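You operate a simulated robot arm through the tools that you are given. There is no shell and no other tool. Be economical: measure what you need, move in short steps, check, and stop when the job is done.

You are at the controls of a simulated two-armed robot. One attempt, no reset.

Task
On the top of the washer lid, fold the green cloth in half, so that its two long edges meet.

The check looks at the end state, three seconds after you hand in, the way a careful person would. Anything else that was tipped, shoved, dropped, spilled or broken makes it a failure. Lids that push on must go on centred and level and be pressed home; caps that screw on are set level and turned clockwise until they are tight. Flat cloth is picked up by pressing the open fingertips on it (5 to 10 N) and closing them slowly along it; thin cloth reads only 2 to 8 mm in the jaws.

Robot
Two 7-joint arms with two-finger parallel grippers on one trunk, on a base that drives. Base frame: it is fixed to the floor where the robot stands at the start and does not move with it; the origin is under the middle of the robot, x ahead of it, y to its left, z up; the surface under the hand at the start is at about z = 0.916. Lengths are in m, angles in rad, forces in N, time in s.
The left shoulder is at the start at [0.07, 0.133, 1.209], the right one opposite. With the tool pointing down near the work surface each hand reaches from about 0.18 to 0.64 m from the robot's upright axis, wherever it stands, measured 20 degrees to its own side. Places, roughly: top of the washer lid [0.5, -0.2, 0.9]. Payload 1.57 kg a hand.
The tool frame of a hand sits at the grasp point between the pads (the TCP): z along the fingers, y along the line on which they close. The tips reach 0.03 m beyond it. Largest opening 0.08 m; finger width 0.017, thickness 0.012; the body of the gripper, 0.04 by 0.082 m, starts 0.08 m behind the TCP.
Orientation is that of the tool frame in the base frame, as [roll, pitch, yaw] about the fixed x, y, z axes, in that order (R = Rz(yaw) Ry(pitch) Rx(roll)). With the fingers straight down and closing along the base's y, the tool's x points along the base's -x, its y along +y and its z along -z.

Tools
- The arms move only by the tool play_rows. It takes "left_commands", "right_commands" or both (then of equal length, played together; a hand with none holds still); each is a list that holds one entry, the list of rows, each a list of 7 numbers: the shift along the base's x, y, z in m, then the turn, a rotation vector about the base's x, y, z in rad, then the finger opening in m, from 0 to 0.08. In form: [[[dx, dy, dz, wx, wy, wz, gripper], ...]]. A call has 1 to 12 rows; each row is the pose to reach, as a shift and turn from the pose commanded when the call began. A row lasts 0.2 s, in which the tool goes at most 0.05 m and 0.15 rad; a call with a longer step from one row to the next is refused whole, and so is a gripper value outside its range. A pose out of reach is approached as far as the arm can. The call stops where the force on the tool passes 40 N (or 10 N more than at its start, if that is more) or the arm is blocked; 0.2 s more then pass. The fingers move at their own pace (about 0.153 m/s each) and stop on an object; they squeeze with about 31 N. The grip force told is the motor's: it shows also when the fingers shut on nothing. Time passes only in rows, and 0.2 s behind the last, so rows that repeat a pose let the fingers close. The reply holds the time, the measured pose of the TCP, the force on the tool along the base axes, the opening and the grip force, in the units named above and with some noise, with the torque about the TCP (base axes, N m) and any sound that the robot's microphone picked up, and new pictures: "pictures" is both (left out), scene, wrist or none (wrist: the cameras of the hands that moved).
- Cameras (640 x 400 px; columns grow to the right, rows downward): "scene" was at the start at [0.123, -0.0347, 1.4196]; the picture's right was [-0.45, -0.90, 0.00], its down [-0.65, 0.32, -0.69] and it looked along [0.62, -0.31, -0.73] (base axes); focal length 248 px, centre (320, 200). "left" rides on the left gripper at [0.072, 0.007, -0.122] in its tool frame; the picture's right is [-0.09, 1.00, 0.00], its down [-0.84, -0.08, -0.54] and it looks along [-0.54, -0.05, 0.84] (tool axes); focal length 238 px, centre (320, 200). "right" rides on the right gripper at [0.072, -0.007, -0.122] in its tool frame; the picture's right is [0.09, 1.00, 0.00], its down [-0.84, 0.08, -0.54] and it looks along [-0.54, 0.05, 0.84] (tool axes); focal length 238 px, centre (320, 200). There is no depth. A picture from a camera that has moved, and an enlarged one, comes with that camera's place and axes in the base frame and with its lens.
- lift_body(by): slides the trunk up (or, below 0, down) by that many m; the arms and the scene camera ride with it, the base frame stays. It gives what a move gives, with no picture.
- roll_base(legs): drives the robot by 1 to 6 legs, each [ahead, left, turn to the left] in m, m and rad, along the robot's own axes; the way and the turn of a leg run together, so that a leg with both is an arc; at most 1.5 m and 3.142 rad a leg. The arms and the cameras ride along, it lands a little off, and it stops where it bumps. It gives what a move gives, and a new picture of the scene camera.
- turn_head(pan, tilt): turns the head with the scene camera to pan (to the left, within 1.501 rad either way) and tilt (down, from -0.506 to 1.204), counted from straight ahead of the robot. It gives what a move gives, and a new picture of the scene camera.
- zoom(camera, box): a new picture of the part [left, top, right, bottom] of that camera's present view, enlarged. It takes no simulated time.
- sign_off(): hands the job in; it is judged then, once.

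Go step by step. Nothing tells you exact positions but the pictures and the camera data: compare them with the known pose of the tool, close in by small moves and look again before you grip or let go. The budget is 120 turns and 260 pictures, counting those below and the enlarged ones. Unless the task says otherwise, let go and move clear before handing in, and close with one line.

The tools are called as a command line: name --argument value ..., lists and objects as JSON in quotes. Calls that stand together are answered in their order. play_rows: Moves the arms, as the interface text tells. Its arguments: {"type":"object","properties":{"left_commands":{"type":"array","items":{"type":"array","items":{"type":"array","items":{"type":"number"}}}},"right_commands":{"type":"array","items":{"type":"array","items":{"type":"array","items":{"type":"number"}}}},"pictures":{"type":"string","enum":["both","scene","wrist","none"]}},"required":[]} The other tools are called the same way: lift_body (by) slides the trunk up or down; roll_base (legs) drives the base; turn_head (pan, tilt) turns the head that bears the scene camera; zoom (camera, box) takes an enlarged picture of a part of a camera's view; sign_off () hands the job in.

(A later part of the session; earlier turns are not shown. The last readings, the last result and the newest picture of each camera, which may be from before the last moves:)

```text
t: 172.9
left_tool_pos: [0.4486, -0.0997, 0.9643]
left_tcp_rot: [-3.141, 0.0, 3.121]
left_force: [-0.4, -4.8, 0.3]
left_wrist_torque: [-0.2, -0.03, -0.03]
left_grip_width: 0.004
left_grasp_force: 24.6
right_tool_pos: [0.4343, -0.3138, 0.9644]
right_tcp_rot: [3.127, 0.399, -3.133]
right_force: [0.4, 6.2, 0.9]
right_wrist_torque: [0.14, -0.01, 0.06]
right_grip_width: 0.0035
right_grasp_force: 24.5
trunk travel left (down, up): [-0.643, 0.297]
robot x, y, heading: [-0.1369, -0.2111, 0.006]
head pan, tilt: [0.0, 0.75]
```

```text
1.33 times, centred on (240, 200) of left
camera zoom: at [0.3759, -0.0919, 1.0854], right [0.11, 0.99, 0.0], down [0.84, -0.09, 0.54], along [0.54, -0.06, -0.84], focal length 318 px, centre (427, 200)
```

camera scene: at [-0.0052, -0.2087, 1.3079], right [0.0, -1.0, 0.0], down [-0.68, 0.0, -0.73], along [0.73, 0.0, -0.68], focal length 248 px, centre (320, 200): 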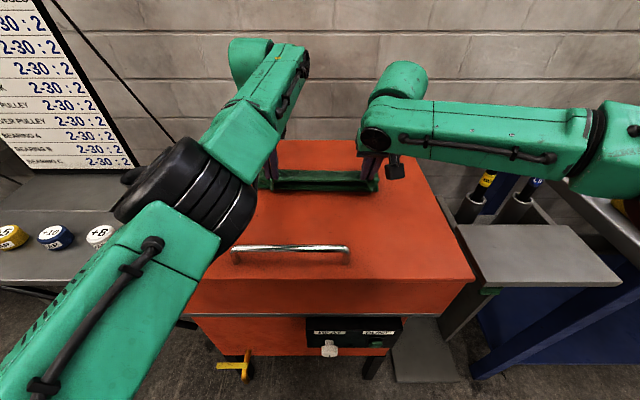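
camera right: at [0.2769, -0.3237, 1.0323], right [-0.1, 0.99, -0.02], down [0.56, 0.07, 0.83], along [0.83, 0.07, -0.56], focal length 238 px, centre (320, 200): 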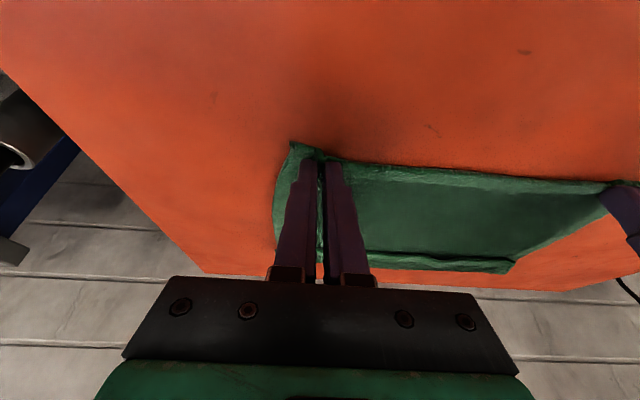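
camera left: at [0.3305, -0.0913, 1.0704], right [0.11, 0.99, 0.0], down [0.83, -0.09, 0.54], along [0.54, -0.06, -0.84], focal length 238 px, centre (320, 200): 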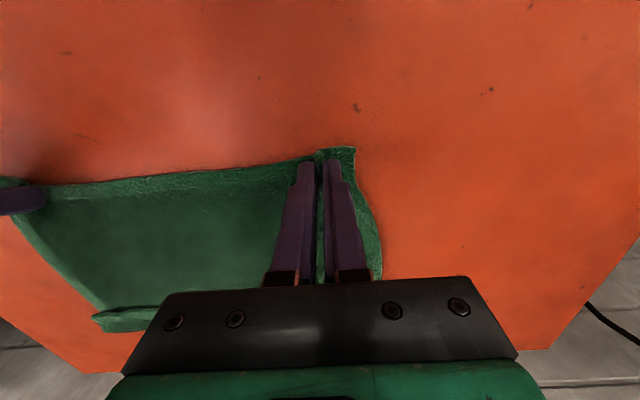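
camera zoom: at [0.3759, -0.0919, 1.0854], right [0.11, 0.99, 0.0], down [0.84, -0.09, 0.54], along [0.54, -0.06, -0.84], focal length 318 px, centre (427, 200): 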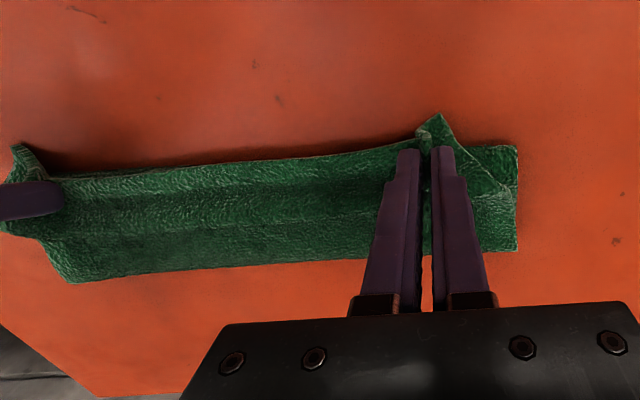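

The stack is close, but the lengths suggest the bottom edge got tucked under by about 3 cm at touchdown. I'll redo it: lift the curtain again, touch down gently, lay the bottom half by moving forward, then bring the top back over it.

lift_body --by 0.225

roll_base --legs '[[-0.04, 0, 0]]'

lift_body --by -0.025

zoom --camera "scene" --box '[160, 120, 480, 320]'

zoom --camera "left" --box '[0, 50, 480, 350]'

```text
t: 175.3
left_tool_pos: [0.4489, -0.0992, 1.1888]
left_tcp_rot: [-3.141, -0.005, 3.121]
left_force: [0.8, -6.7, 0.3]
left_wrist_torque: [-0.19, 0.02, -0.06]
left_grip_width: 0.0038
left_grasp_force: 24.4
right_tool_pos: [0.4352, -0.3157, 1.1891]
right_tcp_rot: [3.126, 0.401, -3.132]
right_force: [0.8, 7.4, -0.5]
right_wrist_torque: [0.18, 0.01, 0.07]
right_grip_width: 0.0036
right_grasp_force: 24.2
trunk travel left (down, up): [-0.868, 0.072]
robot x, y, heading: [-0.1362, -0.2121, 0.001]
head pan, tilt: [0.0, 0.75]
```

```text
t: 176.2
left_tool_pos: [0.4165, -0.0997, 1.1837]
left_tcp_rot: [-3.14, -0.011, 3.121]
left_force: [1.5, -7.0, 0.2]
left_wrist_torque: [-0.21, 0.06, -0.06]
left_grip_width: 0.004
left_grasp_force: 24.9
right_tool_pos: [0.4018, -0.3163, 1.183]
right_tcp_rot: [3.125, 0.393, -3.134]
right_force: [1.3, 6.8, 0.0]
right_wrist_torque: [0.19, 0.05, 0.1]
right_grip_width: 0.0036
right_grasp_force: 24.2
trunk travel left (down, up): [-0.868, 0.072]
robot x, y, heading: [-0.1773, -0.2095, 0.004]
head pan, tilt: [0.0, 0.75]
camera scene: at [-0.0316, -0.209, 1.5093], right [0.0, -1.0, 0.0], down [-0.69, 0.0, -0.73], along [0.73, 0.0, -0.69], focal length 248 px, centre (320, 200)
```

scene: 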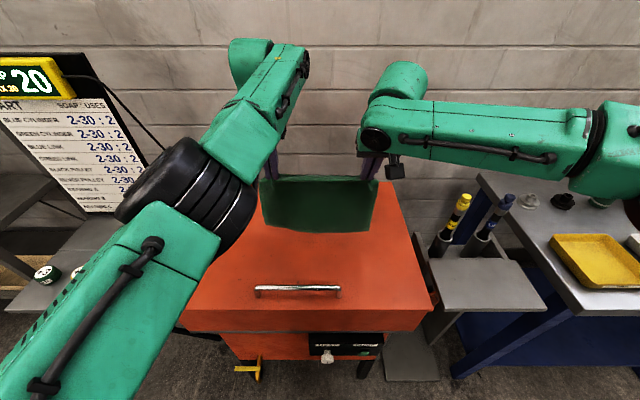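

```text
t: 176.9
left_tool_pos: [0.4102, -0.1005, 1.1611]
left_tcp_rot: [-3.141, -0.006, 3.121]
left_force: [0.5, -5.5, 0.5]
left_wrist_torque: [-0.14, 0.02, -0.03]
left_grip_width: 0.0037
left_grasp_force: 24.4
right_tool_pos: [0.3962, -0.3167, 1.1614]
right_tcp_rot: [3.126, 0.397, -3.135]
right_force: [1.0, 6.4, 0.3]
right_wrist_torque: [0.14, 0.01, 0.04]
right_grip_width: 0.0035
right_grasp_force: 25.0
trunk travel left (down, up): [-0.843, 0.097]
robot x, y, heading: [-0.177, -0.2124, 0.001]
head pan, tilt: [0.0, 0.75]
```

```text
2.00 times, centred on (320, 220) of scene
camera zoom: at [-0.0396, -0.2091, 1.4852], right [0.0, -1.0, 0.0], down [-0.68, 0.0, -0.73], along [0.73, 0.0, -0.68], focal length 495 px, centre (320, 160)
```

zoom: 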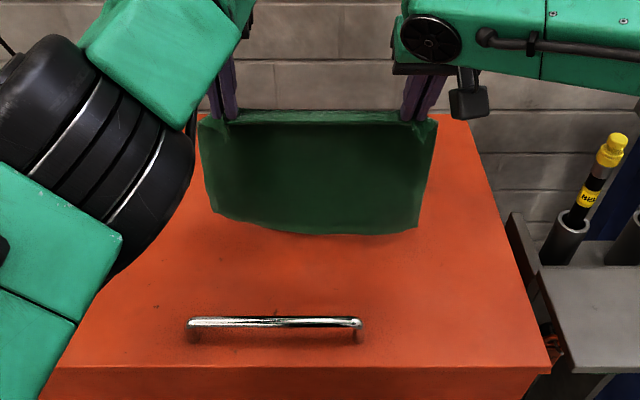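

```text
1.33 times, centred on (240, 200) of left
camera zoom: at [0.3384, -0.0927, 1.2839], right [0.11, 0.99, 0.0], down [0.84, -0.09, 0.54], along [0.53, -0.06, -0.84], focal length 318 px, centre (427, 200)
```

zoom: 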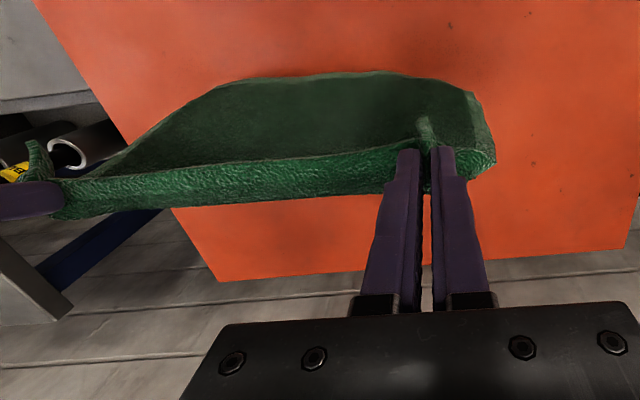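

It's hanging cleanly with the free edge just above the lid. Now I'll lay the bottom half, driving forward and lowering 2 cm at a time.

roll_base --legs '[[0.02, 0, 0]]'

lift_body --by -0.02

roll_base --legs '[[0.025, 0, 0]]'

lift_body --by -0.02

roll_base --legs '[[0.025, 0, 0]]'

zoom --camera "scene" --box '[160, 120, 480, 320]'

zoom --camera "right" --box '[200, 0, 640, 275]'

```text
t: 177.7
left_tool_pos: [0.4219, -0.1006, 1.1667]
left_tcp_rot: [-3.14, 0.003, 3.12]
left_force: [-1.5, -6.0, -0.3]
left_wrist_torque: [-0.19, -0.07, -0.06]
left_grip_width: 0.0036
left_grasp_force: 24.3
right_tool_pos: [0.407, -0.3148, 1.1663]
right_tcp_rot: [3.123, 0.405, -3.135]
right_force: [-0.7, 6.5, 0.8]
right_wrist_torque: [0.18, -0.01, 0.07]
right_grip_width: 0.0035
right_grasp_force: 24.7
trunk travel left (down, up): [-0.843, 0.097]
robot x, y, heading: [-0.1565, -0.2129, -0.002]
head pan, tilt: [0.0, 0.75]
camera scene: at [-0.0302, -0.2088, 1.4863], right [0.0, -1.0, 0.0], down [-0.68, 0.0, -0.73], along [0.73, 0.0, -0.68], focal length 248 px, centre (320, 200)
```

scene: 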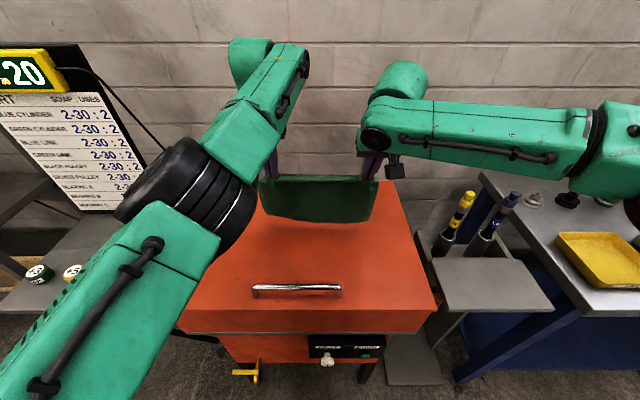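

```text
t: 178.4
left_tool_pos: [0.4248, -0.1016, 1.1444]
left_tcp_rot: [-3.139, -0.003, 3.119]
left_force: [-0.4, -5.2, -0.9]
left_wrist_torque: [-0.18, -0.03, -0.03]
left_grip_width: 0.0038
left_grasp_force: 25.0
right_tool_pos: [0.4112, -0.3155, 1.1452]
right_tcp_rot: [3.127, 0.402, -3.132]
right_force: [-0.2, 5.1, -1.0]
right_wrist_torque: [0.16, 0.0, 0.05]
right_grip_width: 0.0038
right_grasp_force: 24.8
trunk travel left (down, up): [-0.823, 0.117]
robot x, y, heading: [-0.157, -0.2149, -0.001]
head pan, tilt: [0.0, 0.75]
```

```text
t: 179.2
left_tool_pos: [0.4461, -0.1006, 1.1475]
left_tcp_rot: [-3.14, 0.003, 3.12]
left_force: [-0.6, -6.7, 0.2]
left_wrist_torque: [-0.18, -0.04, -0.01]
left_grip_width: 0.0038
left_grasp_force: 25.3
right_tool_pos: [0.4312, -0.315, 1.1474]
right_tcp_rot: [3.125, 0.405, -3.133]
right_force: [0.1, 5.6, 1.0]
right_wrist_torque: [0.19, -0.03, 0.07]
right_grip_width: 0.0035
right_grasp_force: 24.8
trunk travel left (down, up): [-0.823, 0.117]
robot x, y, heading: [-0.1335, -0.2103, -0.001]
head pan, tilt: [0.0, 0.75]
camera scene: at [-0.0063, -0.2087, 1.4663], right [0.0, -1.0, 0.0], down [-0.68, 0.0, -0.73], along [0.73, 0.0, -0.68], focal length 248 px, centre (320, 200)
```

scene: 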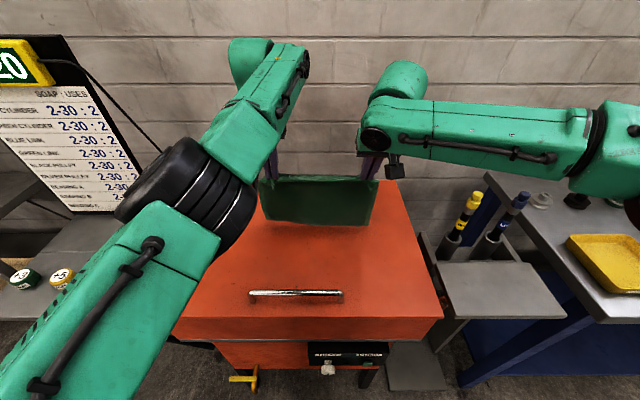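

```text
t: 179.8
left_tool_pos: [0.4503, -0.1007, 1.1242]
left_tcp_rot: [3.142, -0.003, 3.12]
left_force: [-0.9, -5.0, 0.0]
left_wrist_torque: [-0.16, 0.01, -0.04]
left_grip_width: 0.0038
left_grasp_force: 24.4
right_tool_pos: [0.4355, -0.3151, 1.1247]
right_tcp_rot: [3.125, 0.401, -3.133]
right_force: [0.3, 5.9, 0.1]
right_wrist_torque: [0.13, -0.02, 0.06]
right_grip_width: 0.0037
right_grasp_force: 24.4
trunk travel left (down, up): [-0.803, 0.137]
robot x, y, heading: [-0.1302, -0.2131, -0.003]
head pan, tilt: [0.0, 0.75]
```

```text
t: 180.7
left_tool_pos: [0.4705, -0.1, 1.1264]
left_tcp_rot: [-3.141, 0.002, 3.119]
left_force: [-0.2, -6.0, 0.4]
left_wrist_torque: [-0.17, -0.07, -0.05]
left_grip_width: 0.0037
left_grasp_force: 24.1
right_tool_pos: [0.4571, -0.315, 1.1275]
right_tcp_rot: [3.126, 0.41, -3.135]
right_force: [0.3, 6.1, 0.4]
right_wrist_torque: [0.17, -0.06, 0.05]
right_grip_width: 0.0036
right_grasp_force: 24.6
trunk travel left (down, up): [-0.803, 0.137]
robot x, y, heading: [-0.1066, -0.2095, 0.0]
head pan, tilt: [0.0, 0.75]
camera scene: at [0.0186, -0.2086, 1.4463], right [0.0, -1.0, 0.0], down [-0.68, 0.0, -0.73], along [0.73, 0.0, -0.68], focal length 248 px, centre (320, 200)
```

scene: 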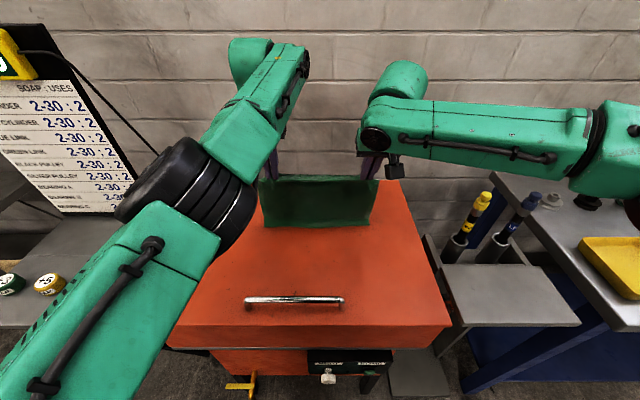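

```text
2.00 times, centred on (320, 220) of scene
camera zoom: at [0.0186, -0.2086, 1.4463], right [0.0, -1.0, 0.0], down [-0.68, 0.0, -0.73], along [0.73, 0.0, -0.68], focal length 495 px, centre (320, 160)
```

zoom: 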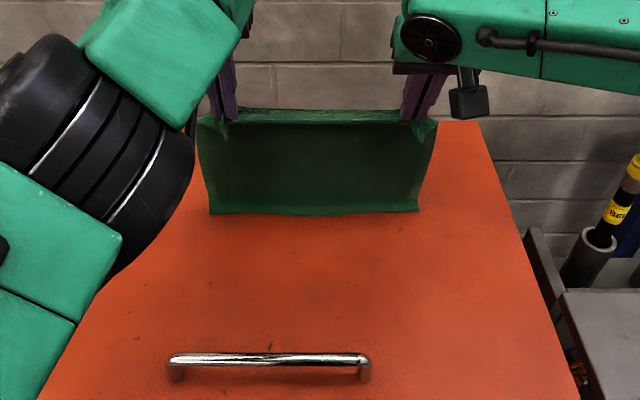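

```text
1.45 times, centred on (420, 138) of right
camera zoom: at [0.3431, -0.3233, 1.2102], right [-0.1, 0.99, -0.02], down [0.55, 0.07, 0.83], along [0.83, 0.07, -0.56], focal length 347 px, centre (174, 291)
```

zoom: 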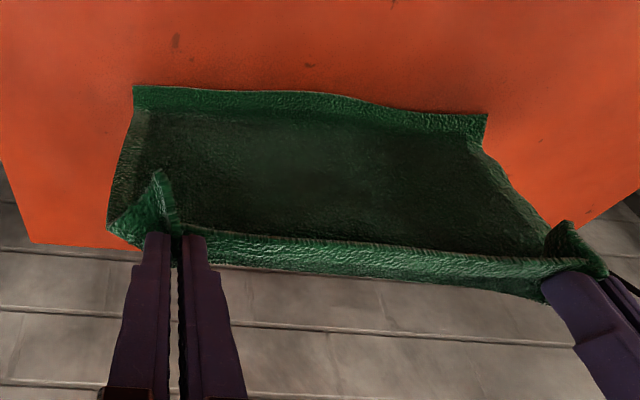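

Now the free edge is lying flat towards me, with its border visible, so the lip has started correctly. I'll keep lowering with small forward moves.

lift_body --by -0.025

roll_base --legs '[[0.02, 0, 0]]'

lift_body --by -0.025

roll_base --legs '[[0.02, 0, 0]]'

zoom --camera "scene" --box '[180, 110, 460, 285]'

zoom --camera "right" --box '[200, 0, 640, 275]'

```text
t: 181.4
left_tool_pos: [0.4758, -0.1004, 1.0987]
left_tcp_rot: [-3.14, 0.0, 3.12]
left_force: [0.2, -5.1, 0.2]
left_wrist_torque: [-0.14, 0.02, 0.0]
left_grip_width: 0.0037
left_grasp_force: 24.4
right_tool_pos: [0.4617, -0.3147, 1.0995]
right_tcp_rot: [3.124, 0.403, -3.132]
right_force: [0.0, 5.4, 0.5]
right_wrist_torque: [0.16, -0.01, 0.04]
right_grip_width: 0.0035
right_grasp_force: 24.8
trunk travel left (down, up): [-0.778, 0.162]
robot x, y, heading: [-0.1099, -0.2047, 0.0]
head pan, tilt: [0.0, 0.75]
```

```text
t: 182.2
left_tool_pos: [0.4909, -0.1003, 1.1016]
left_tcp_rot: [-3.14, 0.002, 3.121]
left_force: [-1.1, -5.6, 0.6]
left_wrist_torque: [-0.13, -0.06, -0.06]
left_grip_width: 0.0038
left_grasp_force: 24.8
right_tool_pos: [0.4778, -0.3141, 1.1022]
right_tcp_rot: [3.126, 0.404, -3.131]
right_force: [-0.7, 5.7, 0.2]
right_wrist_torque: [0.14, -0.01, 0.03]
right_grip_width: 0.0033
right_grasp_force: 25.1
trunk travel left (down, up): [-0.778, 0.162]
robot x, y, heading: [-0.0891, -0.2083, 0.004]
head pan, tilt: [0.0, 0.75]
camera scene: at [0.0399, -0.2085, 1.4212], right [0.0, -1.0, 0.0], down [-0.68, 0.0, -0.73], along [0.73, 0.0, -0.68], focal length 248 px, centre (320, 200)
```

scene: 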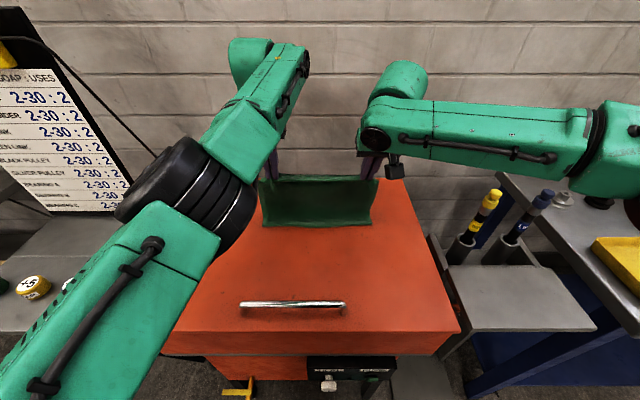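

```text
t: 182.9
left_tool_pos: [0.4961, -0.101, 1.075]
left_tcp_rot: [-3.14, -0.003, 3.121]
left_force: [0.1, -4.9, 0.0]
left_wrist_torque: [-0.13, 0.0, -0.03]
left_grip_width: 0.0038
left_grasp_force: 24.8
right_tool_pos: [0.4819, -0.3149, 1.0747]
right_tcp_rot: [3.125, 0.401, -3.133]
right_force: [-0.9, 4.2, -0.7]
right_wrist_torque: [0.14, -0.02, 0.05]
right_grip_width: 0.0036
right_grasp_force: 24.6
trunk travel left (down, up): [-0.753, 0.187]
robot x, y, heading: [-0.0854, -0.2117, 0.0]
head pan, tilt: [0.0, 0.75]
```

```text
t: 183.7
left_tool_pos: [0.5112, -0.0995, 1.0762]
left_tcp_rot: [-3.142, 0.002, 3.121]
left_force: [0.4, -6.3, -0.2]
left_wrist_torque: [-0.12, -0.04, -0.02]
left_grip_width: 0.0039
left_grasp_force: 24.4
right_tool_pos: [0.498, -0.3136, 1.0774]
right_tcp_rot: [3.123, 0.405, -3.133]
right_force: [-0.7, 5.4, -0.6]
right_wrist_torque: [0.18, -0.06, 0.05]
right_grip_width: 0.0036
right_grasp_force: 24.1
trunk travel left (down, up): [-0.753, 0.187]
robot x, y, heading: [-0.0706, -0.2118, 0.002]
head pan, tilt: [0.0, 0.75]
camera scene: at [0.06, -0.2084, 1.3962], right [0.0, -1.0, 0.0], down [-0.68, 0.0, -0.73], along [0.73, 0.0, -0.68], focal length 248 px, centre (320, 200)
```

scene: 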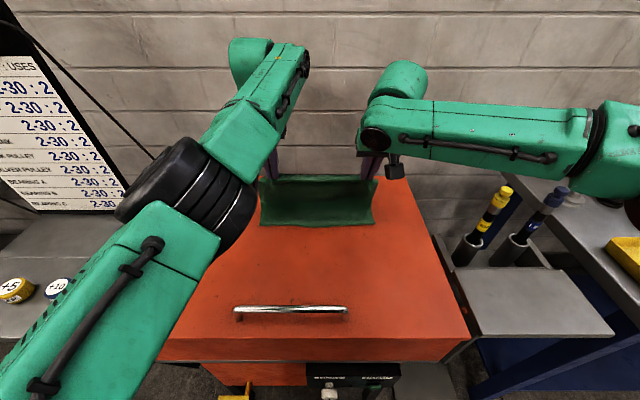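

```text
2.29 times, centred on (320, 198) of scene
camera zoom: at [0.06, -0.2084, 1.3962], right [0.0, -1.0, 0.0], down [-0.68, 0.0, -0.73], along [0.73, 0.0, -0.68], focal length 566 px, centre (320, 206)
```

zoom: 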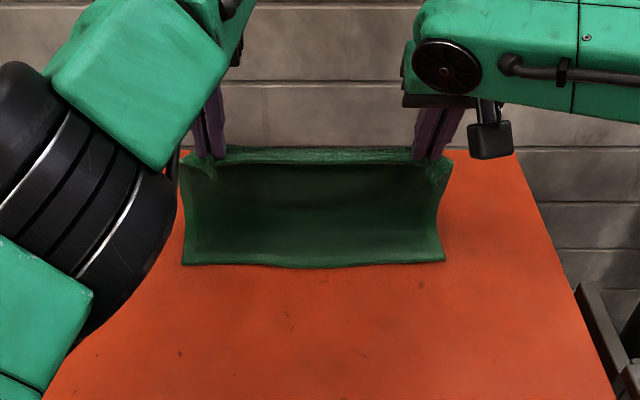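

```text
1.45 times, centred on (420, 138) of right
camera zoom: at [0.3842, -0.3231, 1.16], right [-0.1, 0.99, -0.02], down [0.55, 0.07, 0.83], along [0.83, 0.07, -0.56], focal length 347 px, centre (174, 291)
```

zoom: 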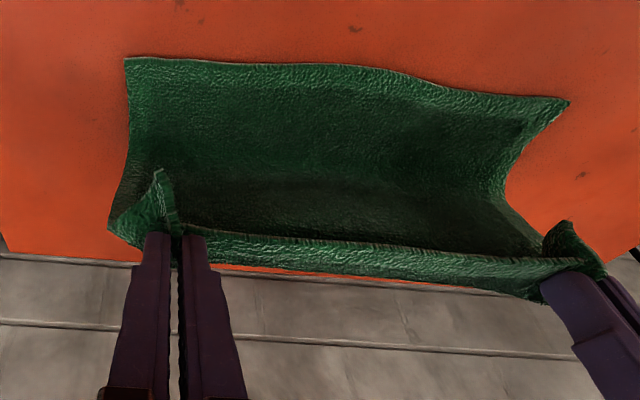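

The real bottom edge with its border lies flat towards me at x≈.48. I'll go a bit further forward and down, then start bringing the top back.

roll_base --legs '[[0.03, 0, 0]]'

lift_body --by -0.035

roll_base --legs '[[0.015, 0, 0]]'

zoom --camera "scene" --box '[180, 110, 460, 285]'

zoom --camera "right" --box '[200, 0, 640, 275]'

```text
t: 184.5
left_tool_pos: [0.5412, -0.1012, 1.0767]
left_tcp_rot: [-3.138, 0.004, 3.119]
left_force: [-0.5, -4.6, 0.3]
left_wrist_torque: [-0.14, 0.0, 0.01]
left_grip_width: 0.0037
left_grasp_force: 24.3
right_tool_pos: [0.528, -0.3139, 1.077]
right_tcp_rot: [3.125, 0.408, -3.132]
right_force: [0.0, 4.6, -0.4]
right_wrist_torque: [0.09, -0.03, 0.04]
right_grip_width: 0.0036
right_grasp_force: 24.1
trunk travel left (down, up): [-0.753, 0.187]
robot x, y, heading: [-0.0361, -0.2109, -0.002]
head pan, tilt: [0.0, 0.75]
camera scene: at [0.0897, -0.2084, 1.3962], right [0.0, -1.0, 0.0], down [-0.68, 0.0, -0.73], along [0.73, 0.0, -0.68], focal length 248 px, centre (320, 200)
```

scene: 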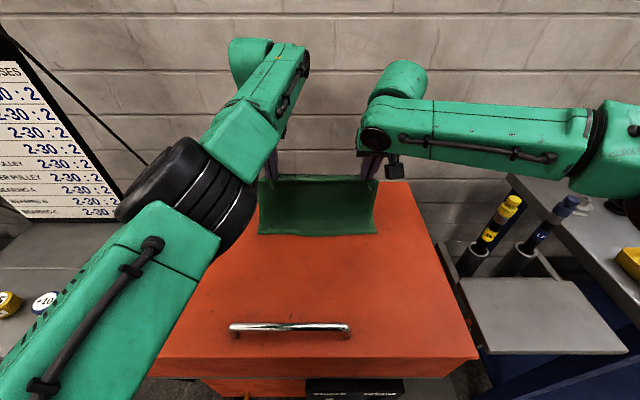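

```text
t: 185.3
left_tool_pos: [0.547, -0.1011, 1.039]
left_tcp_rot: [-3.141, -0.002, 3.119]
left_force: [-0.6, -4.1, 0.5]
left_wrist_torque: [-0.11, -0.03, 0.02]
left_grip_width: 0.0038
left_grasp_force: 24.4
right_tool_pos: [0.5327, -0.3132, 1.0396]
right_tcp_rot: [3.124, 0.401, -3.132]
right_force: [0.8, 3.3, 0.3]
right_wrist_torque: [0.11, -0.01, 0.01]
right_grip_width: 0.0036
right_grasp_force: 24.4
trunk travel left (down, up): [-0.718, 0.222]
robot x, y, heading: [-0.0447, -0.206, 0.002]
head pan, tilt: [0.0, 0.75]
```

```text
t: 186.1
left_tool_pos: [0.556, -0.1001, 1.0405]
left_tcp_rot: [-3.14, 0.002, 3.119]
left_force: [-1.3, -5.2, -0.3]
left_wrist_torque: [-0.14, -0.06, -0.04]
left_grip_width: 0.0037
left_grasp_force: 25.1
right_tool_pos: [0.5432, -0.3137, 1.0427]
right_tcp_rot: [3.123, 0.405, -3.131]
right_force: [-0.2, 3.9, 0.4]
right_wrist_torque: [0.09, -0.03, 0.03]
right_grip_width: 0.0036
right_grasp_force: 25.2
trunk travel left (down, up): [-0.718, 0.222]
robot x, y, heading: [-0.0232, -0.209, 0.003]
head pan, tilt: [0.0, 0.75]
camera scene: at [0.1061, -0.2084, 1.361], right [0.0, -1.0, 0.0], down [-0.68, 0.0, -0.73], along [0.73, 0.0, -0.68], focal length 248 px, centre (320, 200)
```

scene: 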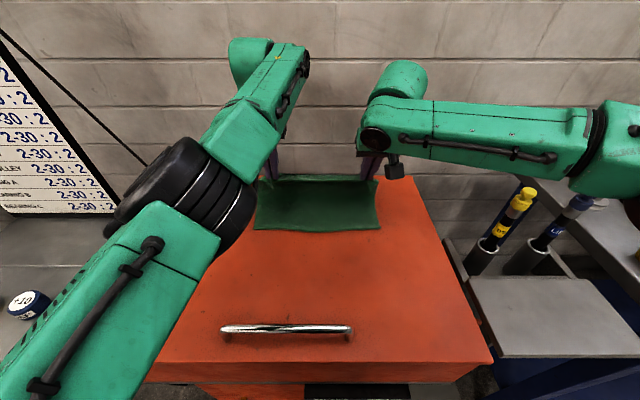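

```text
2.29 times, centred on (320, 198) of scene
camera zoom: at [0.1061, -0.2084, 1.361], right [0.0, -1.0, 0.0], down [-0.68, 0.0, -0.73], along [0.73, 0.0, -0.68], focal length 566 px, centre (320, 206)
```

zoom: 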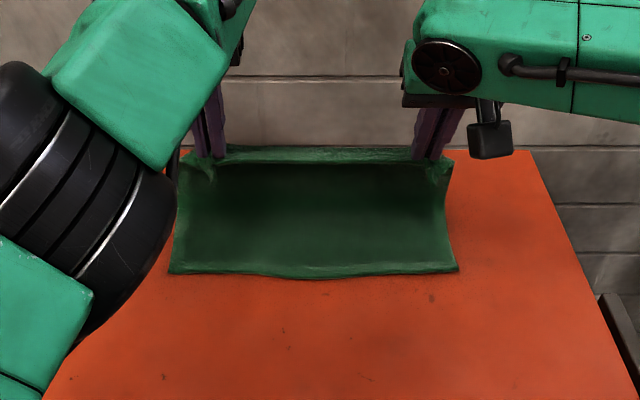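

```text
1.45 times, centred on (420, 138) of right
camera zoom: at [0.43, -0.3228, 1.1247], right [-0.1, 0.99, -0.02], down [0.55, 0.07, 0.83], along [0.83, 0.07, -0.56], focal length 347 px, centre (174, 291)
```

zoom: 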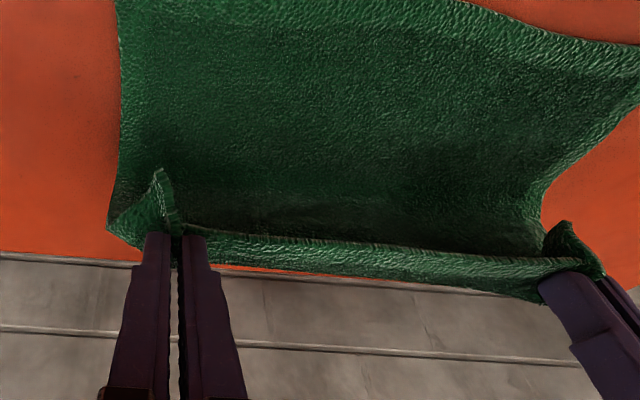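

The bottom edge is straight at x≈.485. I'm now bringing the top edge back over it in small steps.

roll_base --legs '[[-0.03, 0, 0]]'

lift_body --by -0.03

roll_base --legs '[[-0.02, 0, 0]]'

zoom --camera "scene" --box '[180, 110, 460, 285]'

zoom --camera "right" --box '[200, 0, 640, 275]'

zoom --camera "left" --box '[0, 50, 480, 350]'

```text
t: 186.9
left_tool_pos: [0.5356, -0.1002, 1.0359]
left_tcp_rot: [-3.138, -0.006, 3.122]
left_force: [0.6, -4.4, -0.4]
left_wrist_torque: [-0.08, 0.0, 0.0]
left_grip_width: 0.0038
left_grasp_force: 24.6
right_tool_pos: [0.5222, -0.314, 1.0367]
right_tcp_rot: [3.124, 0.396, -3.13]
right_force: [1.4, 4.4, 0.1]
right_wrist_torque: [0.18, 0.02, 0.04]
right_grip_width: 0.0037
right_grasp_force: 25.3
trunk travel left (down, up): [-0.718, 0.222]
robot x, y, heading: [-0.0503, -0.2102, -0.001]
head pan, tilt: [0.0, 0.75]
camera scene: at [0.0879, -0.2085, 1.3597], right [0.0, -1.0, 0.0], down [-0.69, 0.0, -0.73], along [0.73, 0.0, -0.69], focal length 248 px, centre (320, 200)
```

scene: 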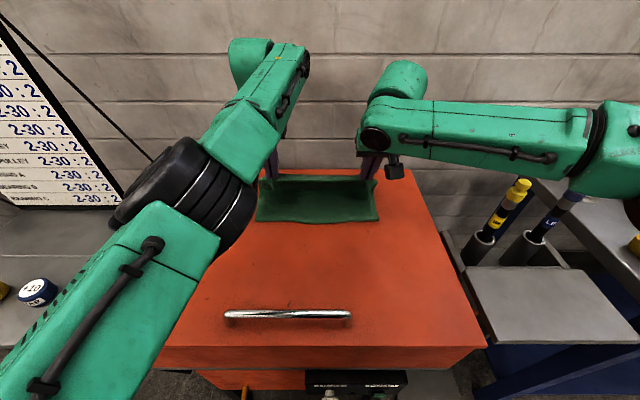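

```text
t: 187.6
left_tool_pos: [0.5308, -0.1001, 1.0095]
left_tcp_rot: [-3.139, -0.001, 3.119]
left_force: [-0.9, -3.9, -0.7]
left_wrist_torque: [-0.12, 0.01, -0.02]
left_grip_width: 0.0037
left_grasp_force: 24.6
right_tool_pos: [0.5161, -0.313, 1.0116]
right_tcp_rot: [3.124, 0.401, -3.13]
right_force: [0.2, 4.5, 0.3]
right_wrist_torque: [0.13, 0.01, 0.0]
right_grip_width: 0.0036
right_grasp_force: 24.8
trunk travel left (down, up): [-0.688, 0.252]
robot x, y, heading: [-0.0556, -0.2103, 0.003]
head pan, tilt: [0.0, 0.75]
```

```text
t: 188.4
left_tool_pos: [0.5144, -0.101, 1.0072]
left_tcp_rot: [-3.138, -0.004, 3.119]
left_force: [0.6, -5.3, -0.3]
left_wrist_torque: [-0.16, 0.05, -0.02]
left_grip_width: 0.0038
left_grasp_force: 24.4
right_tool_pos: [0.5011, -0.3132, 1.0071]
right_tcp_rot: [3.125, 0.397, -3.131]
right_force: [0.6, 4.7, -0.5]
right_wrist_torque: [0.14, 0.0, 0.04]
right_grip_width: 0.0032
right_grasp_force: 24.8
trunk travel left (down, up): [-0.688, 0.252]
robot x, y, heading: [-0.0731, -0.2107, -0.0]
head pan, tilt: [0.0, 0.75]
camera scene: at [0.0655, -0.2085, 1.33], right [0.0, -1.0, 0.0], down [-0.68, 0.0, -0.73], along [0.73, 0.0, -0.68], focal length 248 px, centre (320, 200)
```

scene: 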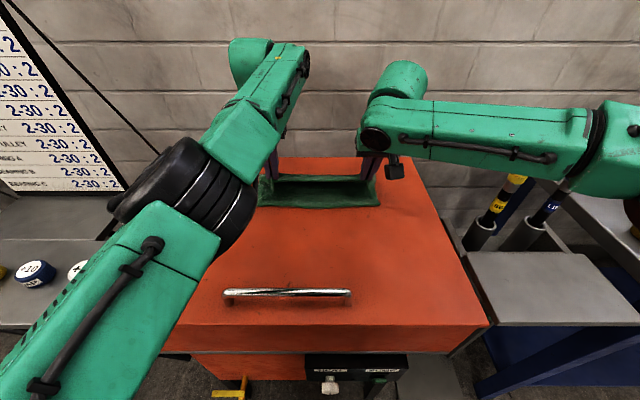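

```text
2.29 times, centred on (320, 198) of scene
camera zoom: at [0.0655, -0.2085, 1.33], right [0.0, -1.0, 0.0], down [-0.68, 0.0, -0.73], along [0.73, 0.0, -0.68], focal length 566 px, centre (320, 206)
```

zoom: 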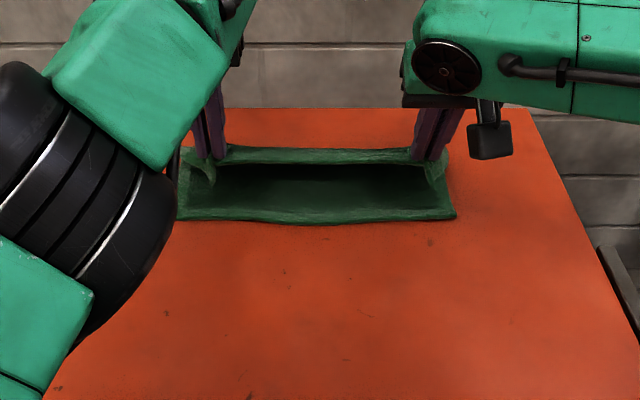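

```text
1.45 times, centred on (420, 138) of right
camera zoom: at [0.3878, -0.3227, 1.0911], right [-0.1, 0.99, -0.02], down [0.56, 0.07, 0.82], along [0.82, 0.07, -0.57], focal length 347 px, centre (174, 291)
```

zoom: 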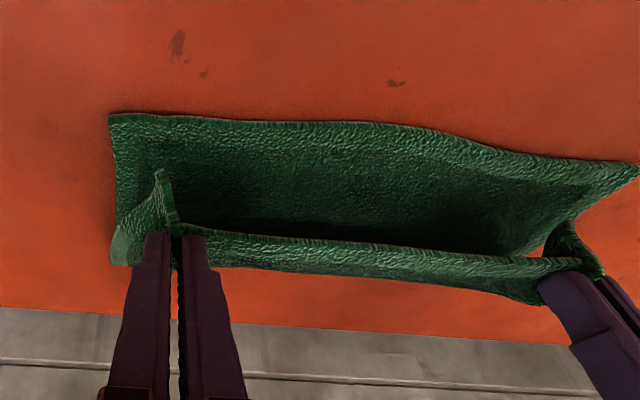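

```text
1.33 times, centred on (240, 200) of left
camera zoom: at [0.443, -0.092, 1.1287], right [0.11, 0.99, 0.0], down [0.84, -0.09, 0.54], along [0.53, -0.06, -0.84], focal length 318 px, centre (427, 200)
```

zoom: 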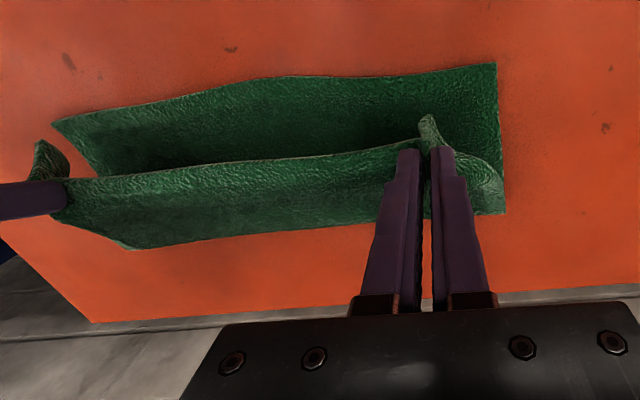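

Very good: the real bottom edge is visible at x≈.49. I'll finish the backward move at this height so I don't drag the bottom, then lower.

roll_base --legs '[[-0.018, 0, 0]]'

lift_body --by -0.035

zoom --camera "scene" --box '[220, 130, 420, 255]'

zoom --camera "right" --box '[200, 0, 640, 275]'

zoom --camera "left" --box '[0, 50, 480, 350]'

```text
t: 189.2
left_tool_pos: [0.4953, -0.1008, 1.0075]
left_tcp_rot: [-3.136, -0.006, 3.122]
left_force: [0.0, -3.6, 0.3]
left_wrist_torque: [-0.1, 0.05, 0.0]
left_grip_width: 0.0039
left_grasp_force: 24.5
right_tool_pos: [0.4817, -0.3131, 1.008]
right_tcp_rot: [3.123, 0.398, -3.131]
right_force: [0.7, 3.2, -0.3]
right_wrist_torque: [0.11, 0.03, 0.05]
right_grip_width: 0.0037
right_grasp_force: 24.3
trunk travel left (down, up): [-0.688, 0.252]
robot x, y, heading: [-0.0893, -0.2088, 0.003]
head pan, tilt: [0.0, 0.75]
camera scene: at [0.0462, -0.2086, 1.3301], right [0.0, -1.0, 0.0], down [-0.68, 0.0, -0.73], along [0.73, 0.0, -0.68], focal length 248 px, centre (320, 200)
```

scene: 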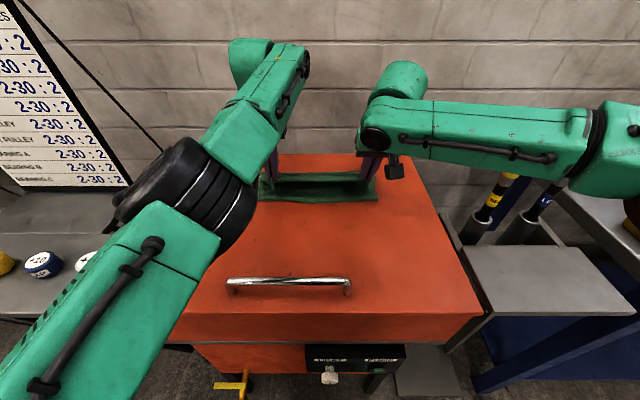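

```text
t: 190.0
left_tool_pos: [0.492, -0.1013, 0.973]
left_tcp_rot: [-3.139, -0.002, 3.118]
left_force: [0.0, -4.4, -0.6]
left_wrist_torque: [-0.14, -0.03, -0.04]
left_grip_width: 0.0039
left_grasp_force: 24.6
right_tool_pos: [0.4787, -0.3131, 0.9745]
right_tcp_rot: [3.122, 0.402, -3.131]
right_force: [0.5, 3.5, -0.4]
right_wrist_torque: [0.1, 0.01, 0.0]
right_grip_width: 0.0036
right_grasp_force: 24.5
trunk travel left (down, up): [-0.653, 0.287]
robot x, y, heading: [-0.0929, -0.2099, 0.001]
head pan, tilt: [0.0, 0.75]
```

```text
3.20 times, centred on (320, 192) of scene
camera zoom: at [0.0416, -0.2085, 1.2956], right [0.0, -1.0, 0.0], down [-0.68, 0.0, -0.73], along [0.73, 0.0, -0.68], focal length 792 px, centre (320, 224)
```

zoom: 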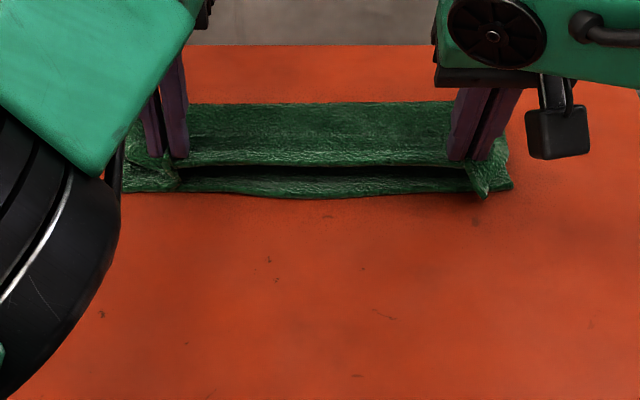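

```text
1.45 times, centred on (420, 138) of right
camera zoom: at [0.3649, -0.3226, 1.0583], right [-0.1, 0.99, -0.02], down [0.56, 0.07, 0.83], along [0.82, 0.07, -0.56], focal length 347 px, centre (174, 291)
```

zoom: 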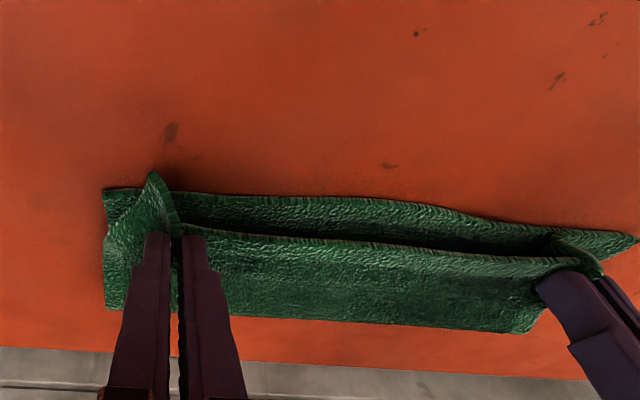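

```text
1.33 times, centred on (240, 200) of left
camera zoom: at [0.4201, -0.0923, 1.0961], right [0.11, 0.99, 0.0], down [0.84, -0.09, 0.54], along [0.54, -0.07, -0.84], focal length 318 px, centre (427, 200)
```

zoom: 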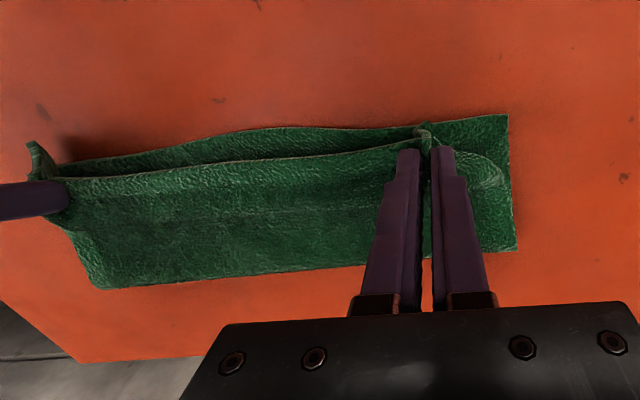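

The edges are nearly aligned: the bottom is at x≈.483 at the ends and .475 in the middle, and the top edge is about the same. I'll back up 5 mm, lower the last bit and look.

roll_base --legs '[[-0.006, 0, 0]]'

lift_body --by -0.018

zoom --camera "right" --box '[200, 0, 640, 275]'

zoom --camera "left" --box '[0, 50, 480, 350]'

```text
t: 190.7
left_tool_pos: [0.488, -0.1017, 0.9735]
left_tcp_rot: [-3.137, -0.003, 3.122]
left_force: [-0.1, -3.3, 1.6]
left_wrist_torque: [-0.13, 0.03, -0.04]
left_grip_width: 0.0038
left_grasp_force: 24.5
right_tool_pos: [0.4745, -0.3137, 0.9748]
right_tcp_rot: [3.122, 0.399, -3.132]
right_force: [0.7, 4.4, -0.4]
right_wrist_torque: [0.09, 0.02, 0.04]
right_grip_width: 0.0033
right_grasp_force: 24.9
trunk travel left (down, up): [-0.653, 0.287]
robot x, y, heading: [-0.0961, -0.2125, 0.001]
head pan, tilt: [0.0, 0.75]
camera scene: at [0.0381, -0.2087, 1.2954], right [0.0, -1.0, 0.0], down [-0.68, 0.0, -0.73], along [0.73, 0.0, -0.68], focal length 248 px, centre (320, 200)
```

scene: 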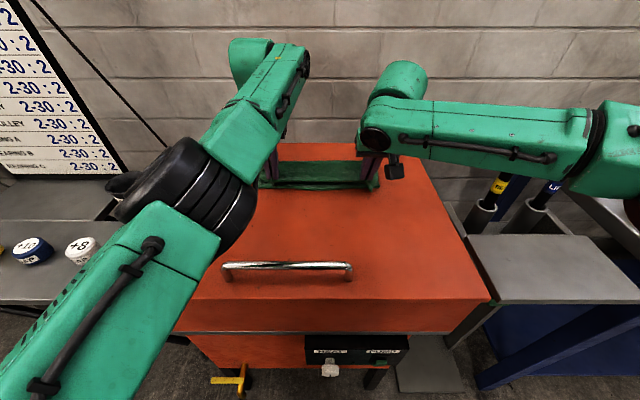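

```text
t: 191.4
left_tool_pos: [0.4854, -0.1009, 0.9563]
left_tcp_rot: [-3.139, 0.0, 3.118]
left_force: [-0.3, -3.9, 3.2]
left_wrist_torque: [-0.1, -0.05, -0.02]
left_grip_width: 0.0036
left_grasp_force: 24.3
right_tool_pos: [0.4711, -0.3133, 0.9572]
right_tcp_rot: [3.122, 0.402, -3.131]
right_force: [-0.6, 3.8, 0.3]
right_wrist_torque: [0.12, 0.02, 0.04]
right_grip_width: 0.0035
right_grasp_force: 24.3
trunk travel left (down, up): [-0.635, 0.305]
robot x, y, heading: [-0.0957, -0.2094, -0.001]
head pan, tilt: [0.0, 0.75]
```

```text
1.45 times, centred on (420, 138) of right
camera zoom: at [0.3587, -0.3229, 1.0403], right [-0.1, 0.99, -0.02], down [0.56, 0.07, 0.83], along [0.82, 0.07, -0.56], focal length 347 px, centre (174, 291)
```

zoom: 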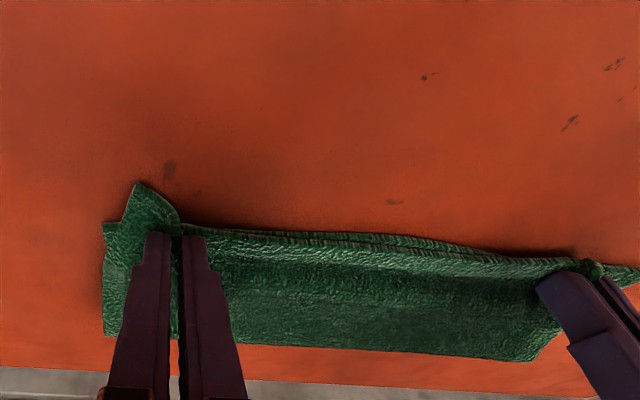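

```text
1.33 times, centred on (240, 200) of left
camera zoom: at [0.4139, -0.0928, 1.0783], right [0.11, 0.99, 0.0], down [0.83, -0.09, 0.54], along [0.54, -0.07, -0.84], focal length 318 px, centre (427, 200)
```

zoom: 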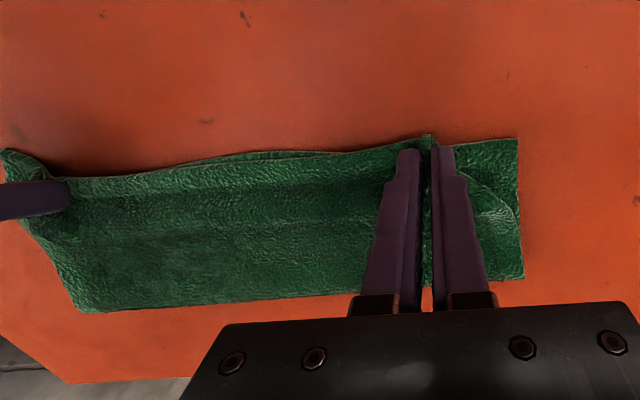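

The two long edges now coincide along their length. I'll open the fingers slowly in place, which spreads the gathered corners, and then lift away.

play_rows --left_commands '[[[0, 0, -0.001, 0, 0, 0, 0.006], [0, 0, -0.001, 0, 0, 0, 0.01], [0, 0, -0.001, 0, 0, 0, 0.014], [0, 0, -0.001, 0, 0, 0, 0.018], [0, 0, -0.001, 0, 0, 0, 0.022], [0, 0, -0.001, 0, 0, 0, 0.026], [0, 0, 0.004, 0, 0, 0, 0.028], [0, 0, 0.015, 0, 0, 0, 0.03], [0, 0, 0.03, 0, 0, 0, 0.03], [0, 0, 0.045, 0, 0, 0, 0.03], [0, 0, 0.045, 0, 0, 0, 0.03]]]' --right_commands '[[[0, 0, -0.003, 0, 0, 0, 0.006], [0, 0, -0.003, 0, 0, 0, 0.01], [0, 0, -0.003, 0, 0, 0, 0.014], [0, 0, -0.003, 0, 0, 0, 0.018], [0, 0, -0.003, 0, 0, 0, 0.022], [0, 0, -0.003, 0, 0, 0, 0.026], [0, 0, 0.004, 0, 0, 0, 0.028], [0, 0, 0.015, 0, 0, 0, 0.03], [0, 0, 0.03, 0, 0, 0, 0.03], [0, 0, 0.045, 0, 0, 0, 0.03], [0, 0, 0.045, 0, 0, 0, 0.03]]]' --pictures "both"

```text
t: 193.8
left_tool_pos: [0.4815, -0.0975, 1.0012]
left_tcp_rot: [-3.141, 0.001, 3.121]
left_force: [-0.4, -0.2, -0.1]
left_wrist_torque: [0.0, 0.0, 0.03]
left_grip_width: 0.0299
left_grasp_force: 0.1
left hand out of reach, approached as far as the arm can: row 10, 11
right_tool_pos: [0.4713, -0.3135, 1.0008]
right_tcp_rot: [3.121, 0.402, -3.134]
right_force: [-0.2, 0.2, -0.3]
right_wrist_torque: [-0.02, 0.03, -0.01]
right_grip_width: 0.0296
right_grasp_force: 0.0
trunk travel left (down, up): [-0.635, 0.305]
robot x, y, heading: [-0.0986, -0.2137, -0.001]
head pan, tilt: [0.0, 0.75]
camera scene: at [0.0364, -0.2088, 1.2776], right [0.0, -1.0, 0.0], down [-0.68, 0.0, -0.73], along [0.73, 0.0, -0.68], focal length 248 px, centre (320, 200)
camera right: at [0.359, -0.3224, 1.0848], right [-0.1, 0.99, -0.02], down [0.56, 0.07, 0.83], along [0.82, 0.07, -0.56], focal length 238 px, centre (320, 200)
camera left: at [0.4104, -0.0893, 1.1221], right [0.11, 0.99, 0.0], down [0.84, -0.09, 0.54], along [0.54, -0.06, -0.84], focal length 238 px, centre (320, 200)
```

scene: 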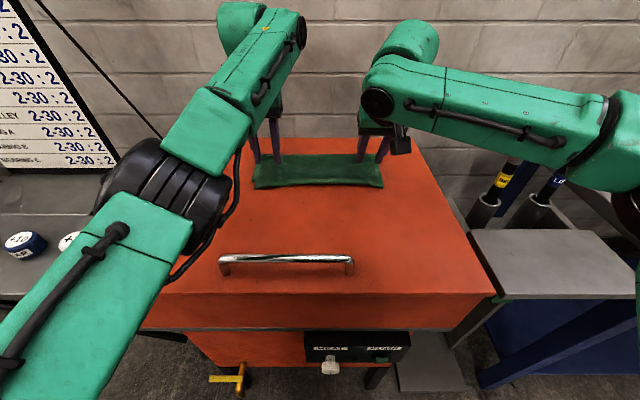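
right: 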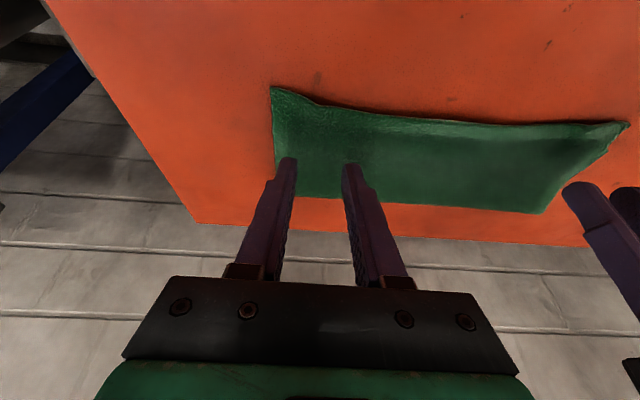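
left: 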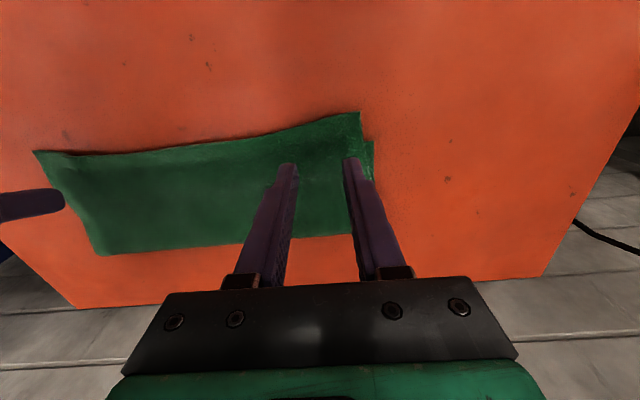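

That looks like a neat half fold. I'll raise the trunk to clear the hands and inspect closely.

lift_body --by 0.1

zoom --camera "left" --box '[100, 60, 420, 260]'

zoom --camera "right" --box '[220, 60, 540, 260]'

zoom --camera "scene" --box '[220, 130, 420, 255]'

```text
t: 195.1
left_tool_pos: [0.4817, -0.0985, 1.1006]
left_tcp_rot: [-3.14, -0.001, 3.12]
left_force: [0.1, -0.9, 0.5]
left_wrist_torque: [0.01, 0.03, 0.0]
left_grip_width: 0.0301
left_grasp_force: 0.0
right_tool_pos: [0.4728, -0.3137, 1.1014]
right_tcp_rot: [3.121, 0.402, -3.13]
right_force: [-0.1, -0.7, -0.5]
right_wrist_torque: [0.01, -0.01, 0.03]
right_grip_width: 0.0299
right_grasp_force: 0.0
trunk travel left (down, up): [-0.735, 0.205]
robot x, y, heading: [-0.0977, -0.2103, 0.003]
head pan, tilt: [0.0, 0.75]
```

```text
2.00 times, centred on (260, 160) of left
camera zoom: at [0.4109, -0.0894, 1.2216], right [0.11, 0.99, 0.0], down [0.84, -0.09, 0.54], along [0.54, -0.06, -0.84], focal length 477 px, centre (440, 280)
```

zoom: 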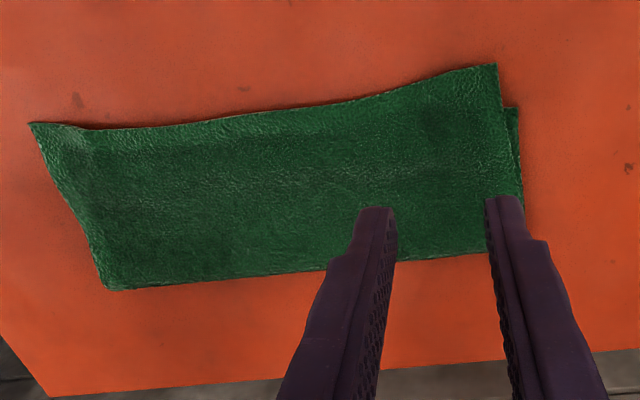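

```text
2.00 times, centred on (380, 160) of right
camera zoom: at [0.3593, -0.3223, 1.1845], right [-0.1, 0.99, -0.02], down [0.56, 0.07, 0.83], along [0.82, 0.07, -0.56], focal length 477 px, centre (200, 280)
```

zoom: 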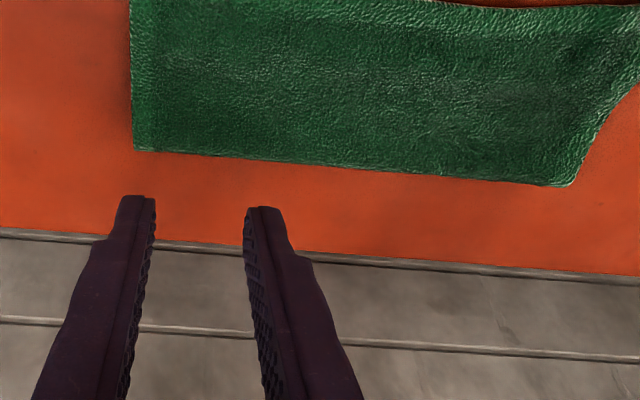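

```text
3.20 times, centred on (320, 192) of scene
camera zoom: at [0.0369, -0.2086, 1.3775], right [0.0, -1.0, 0.0], down [-0.68, 0.0, -0.73], along [0.73, 0.0, -0.68], focal length 792 px, centre (320, 224)
```

zoom: 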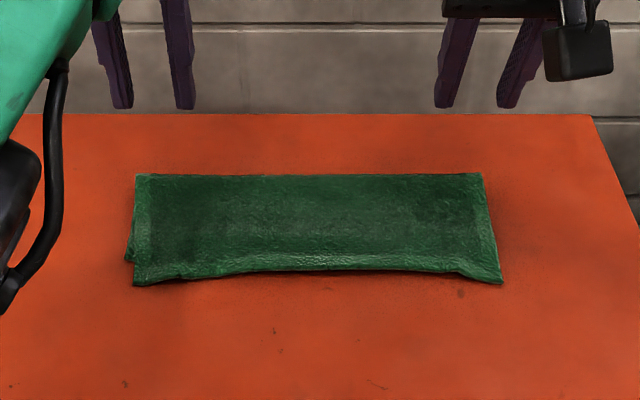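

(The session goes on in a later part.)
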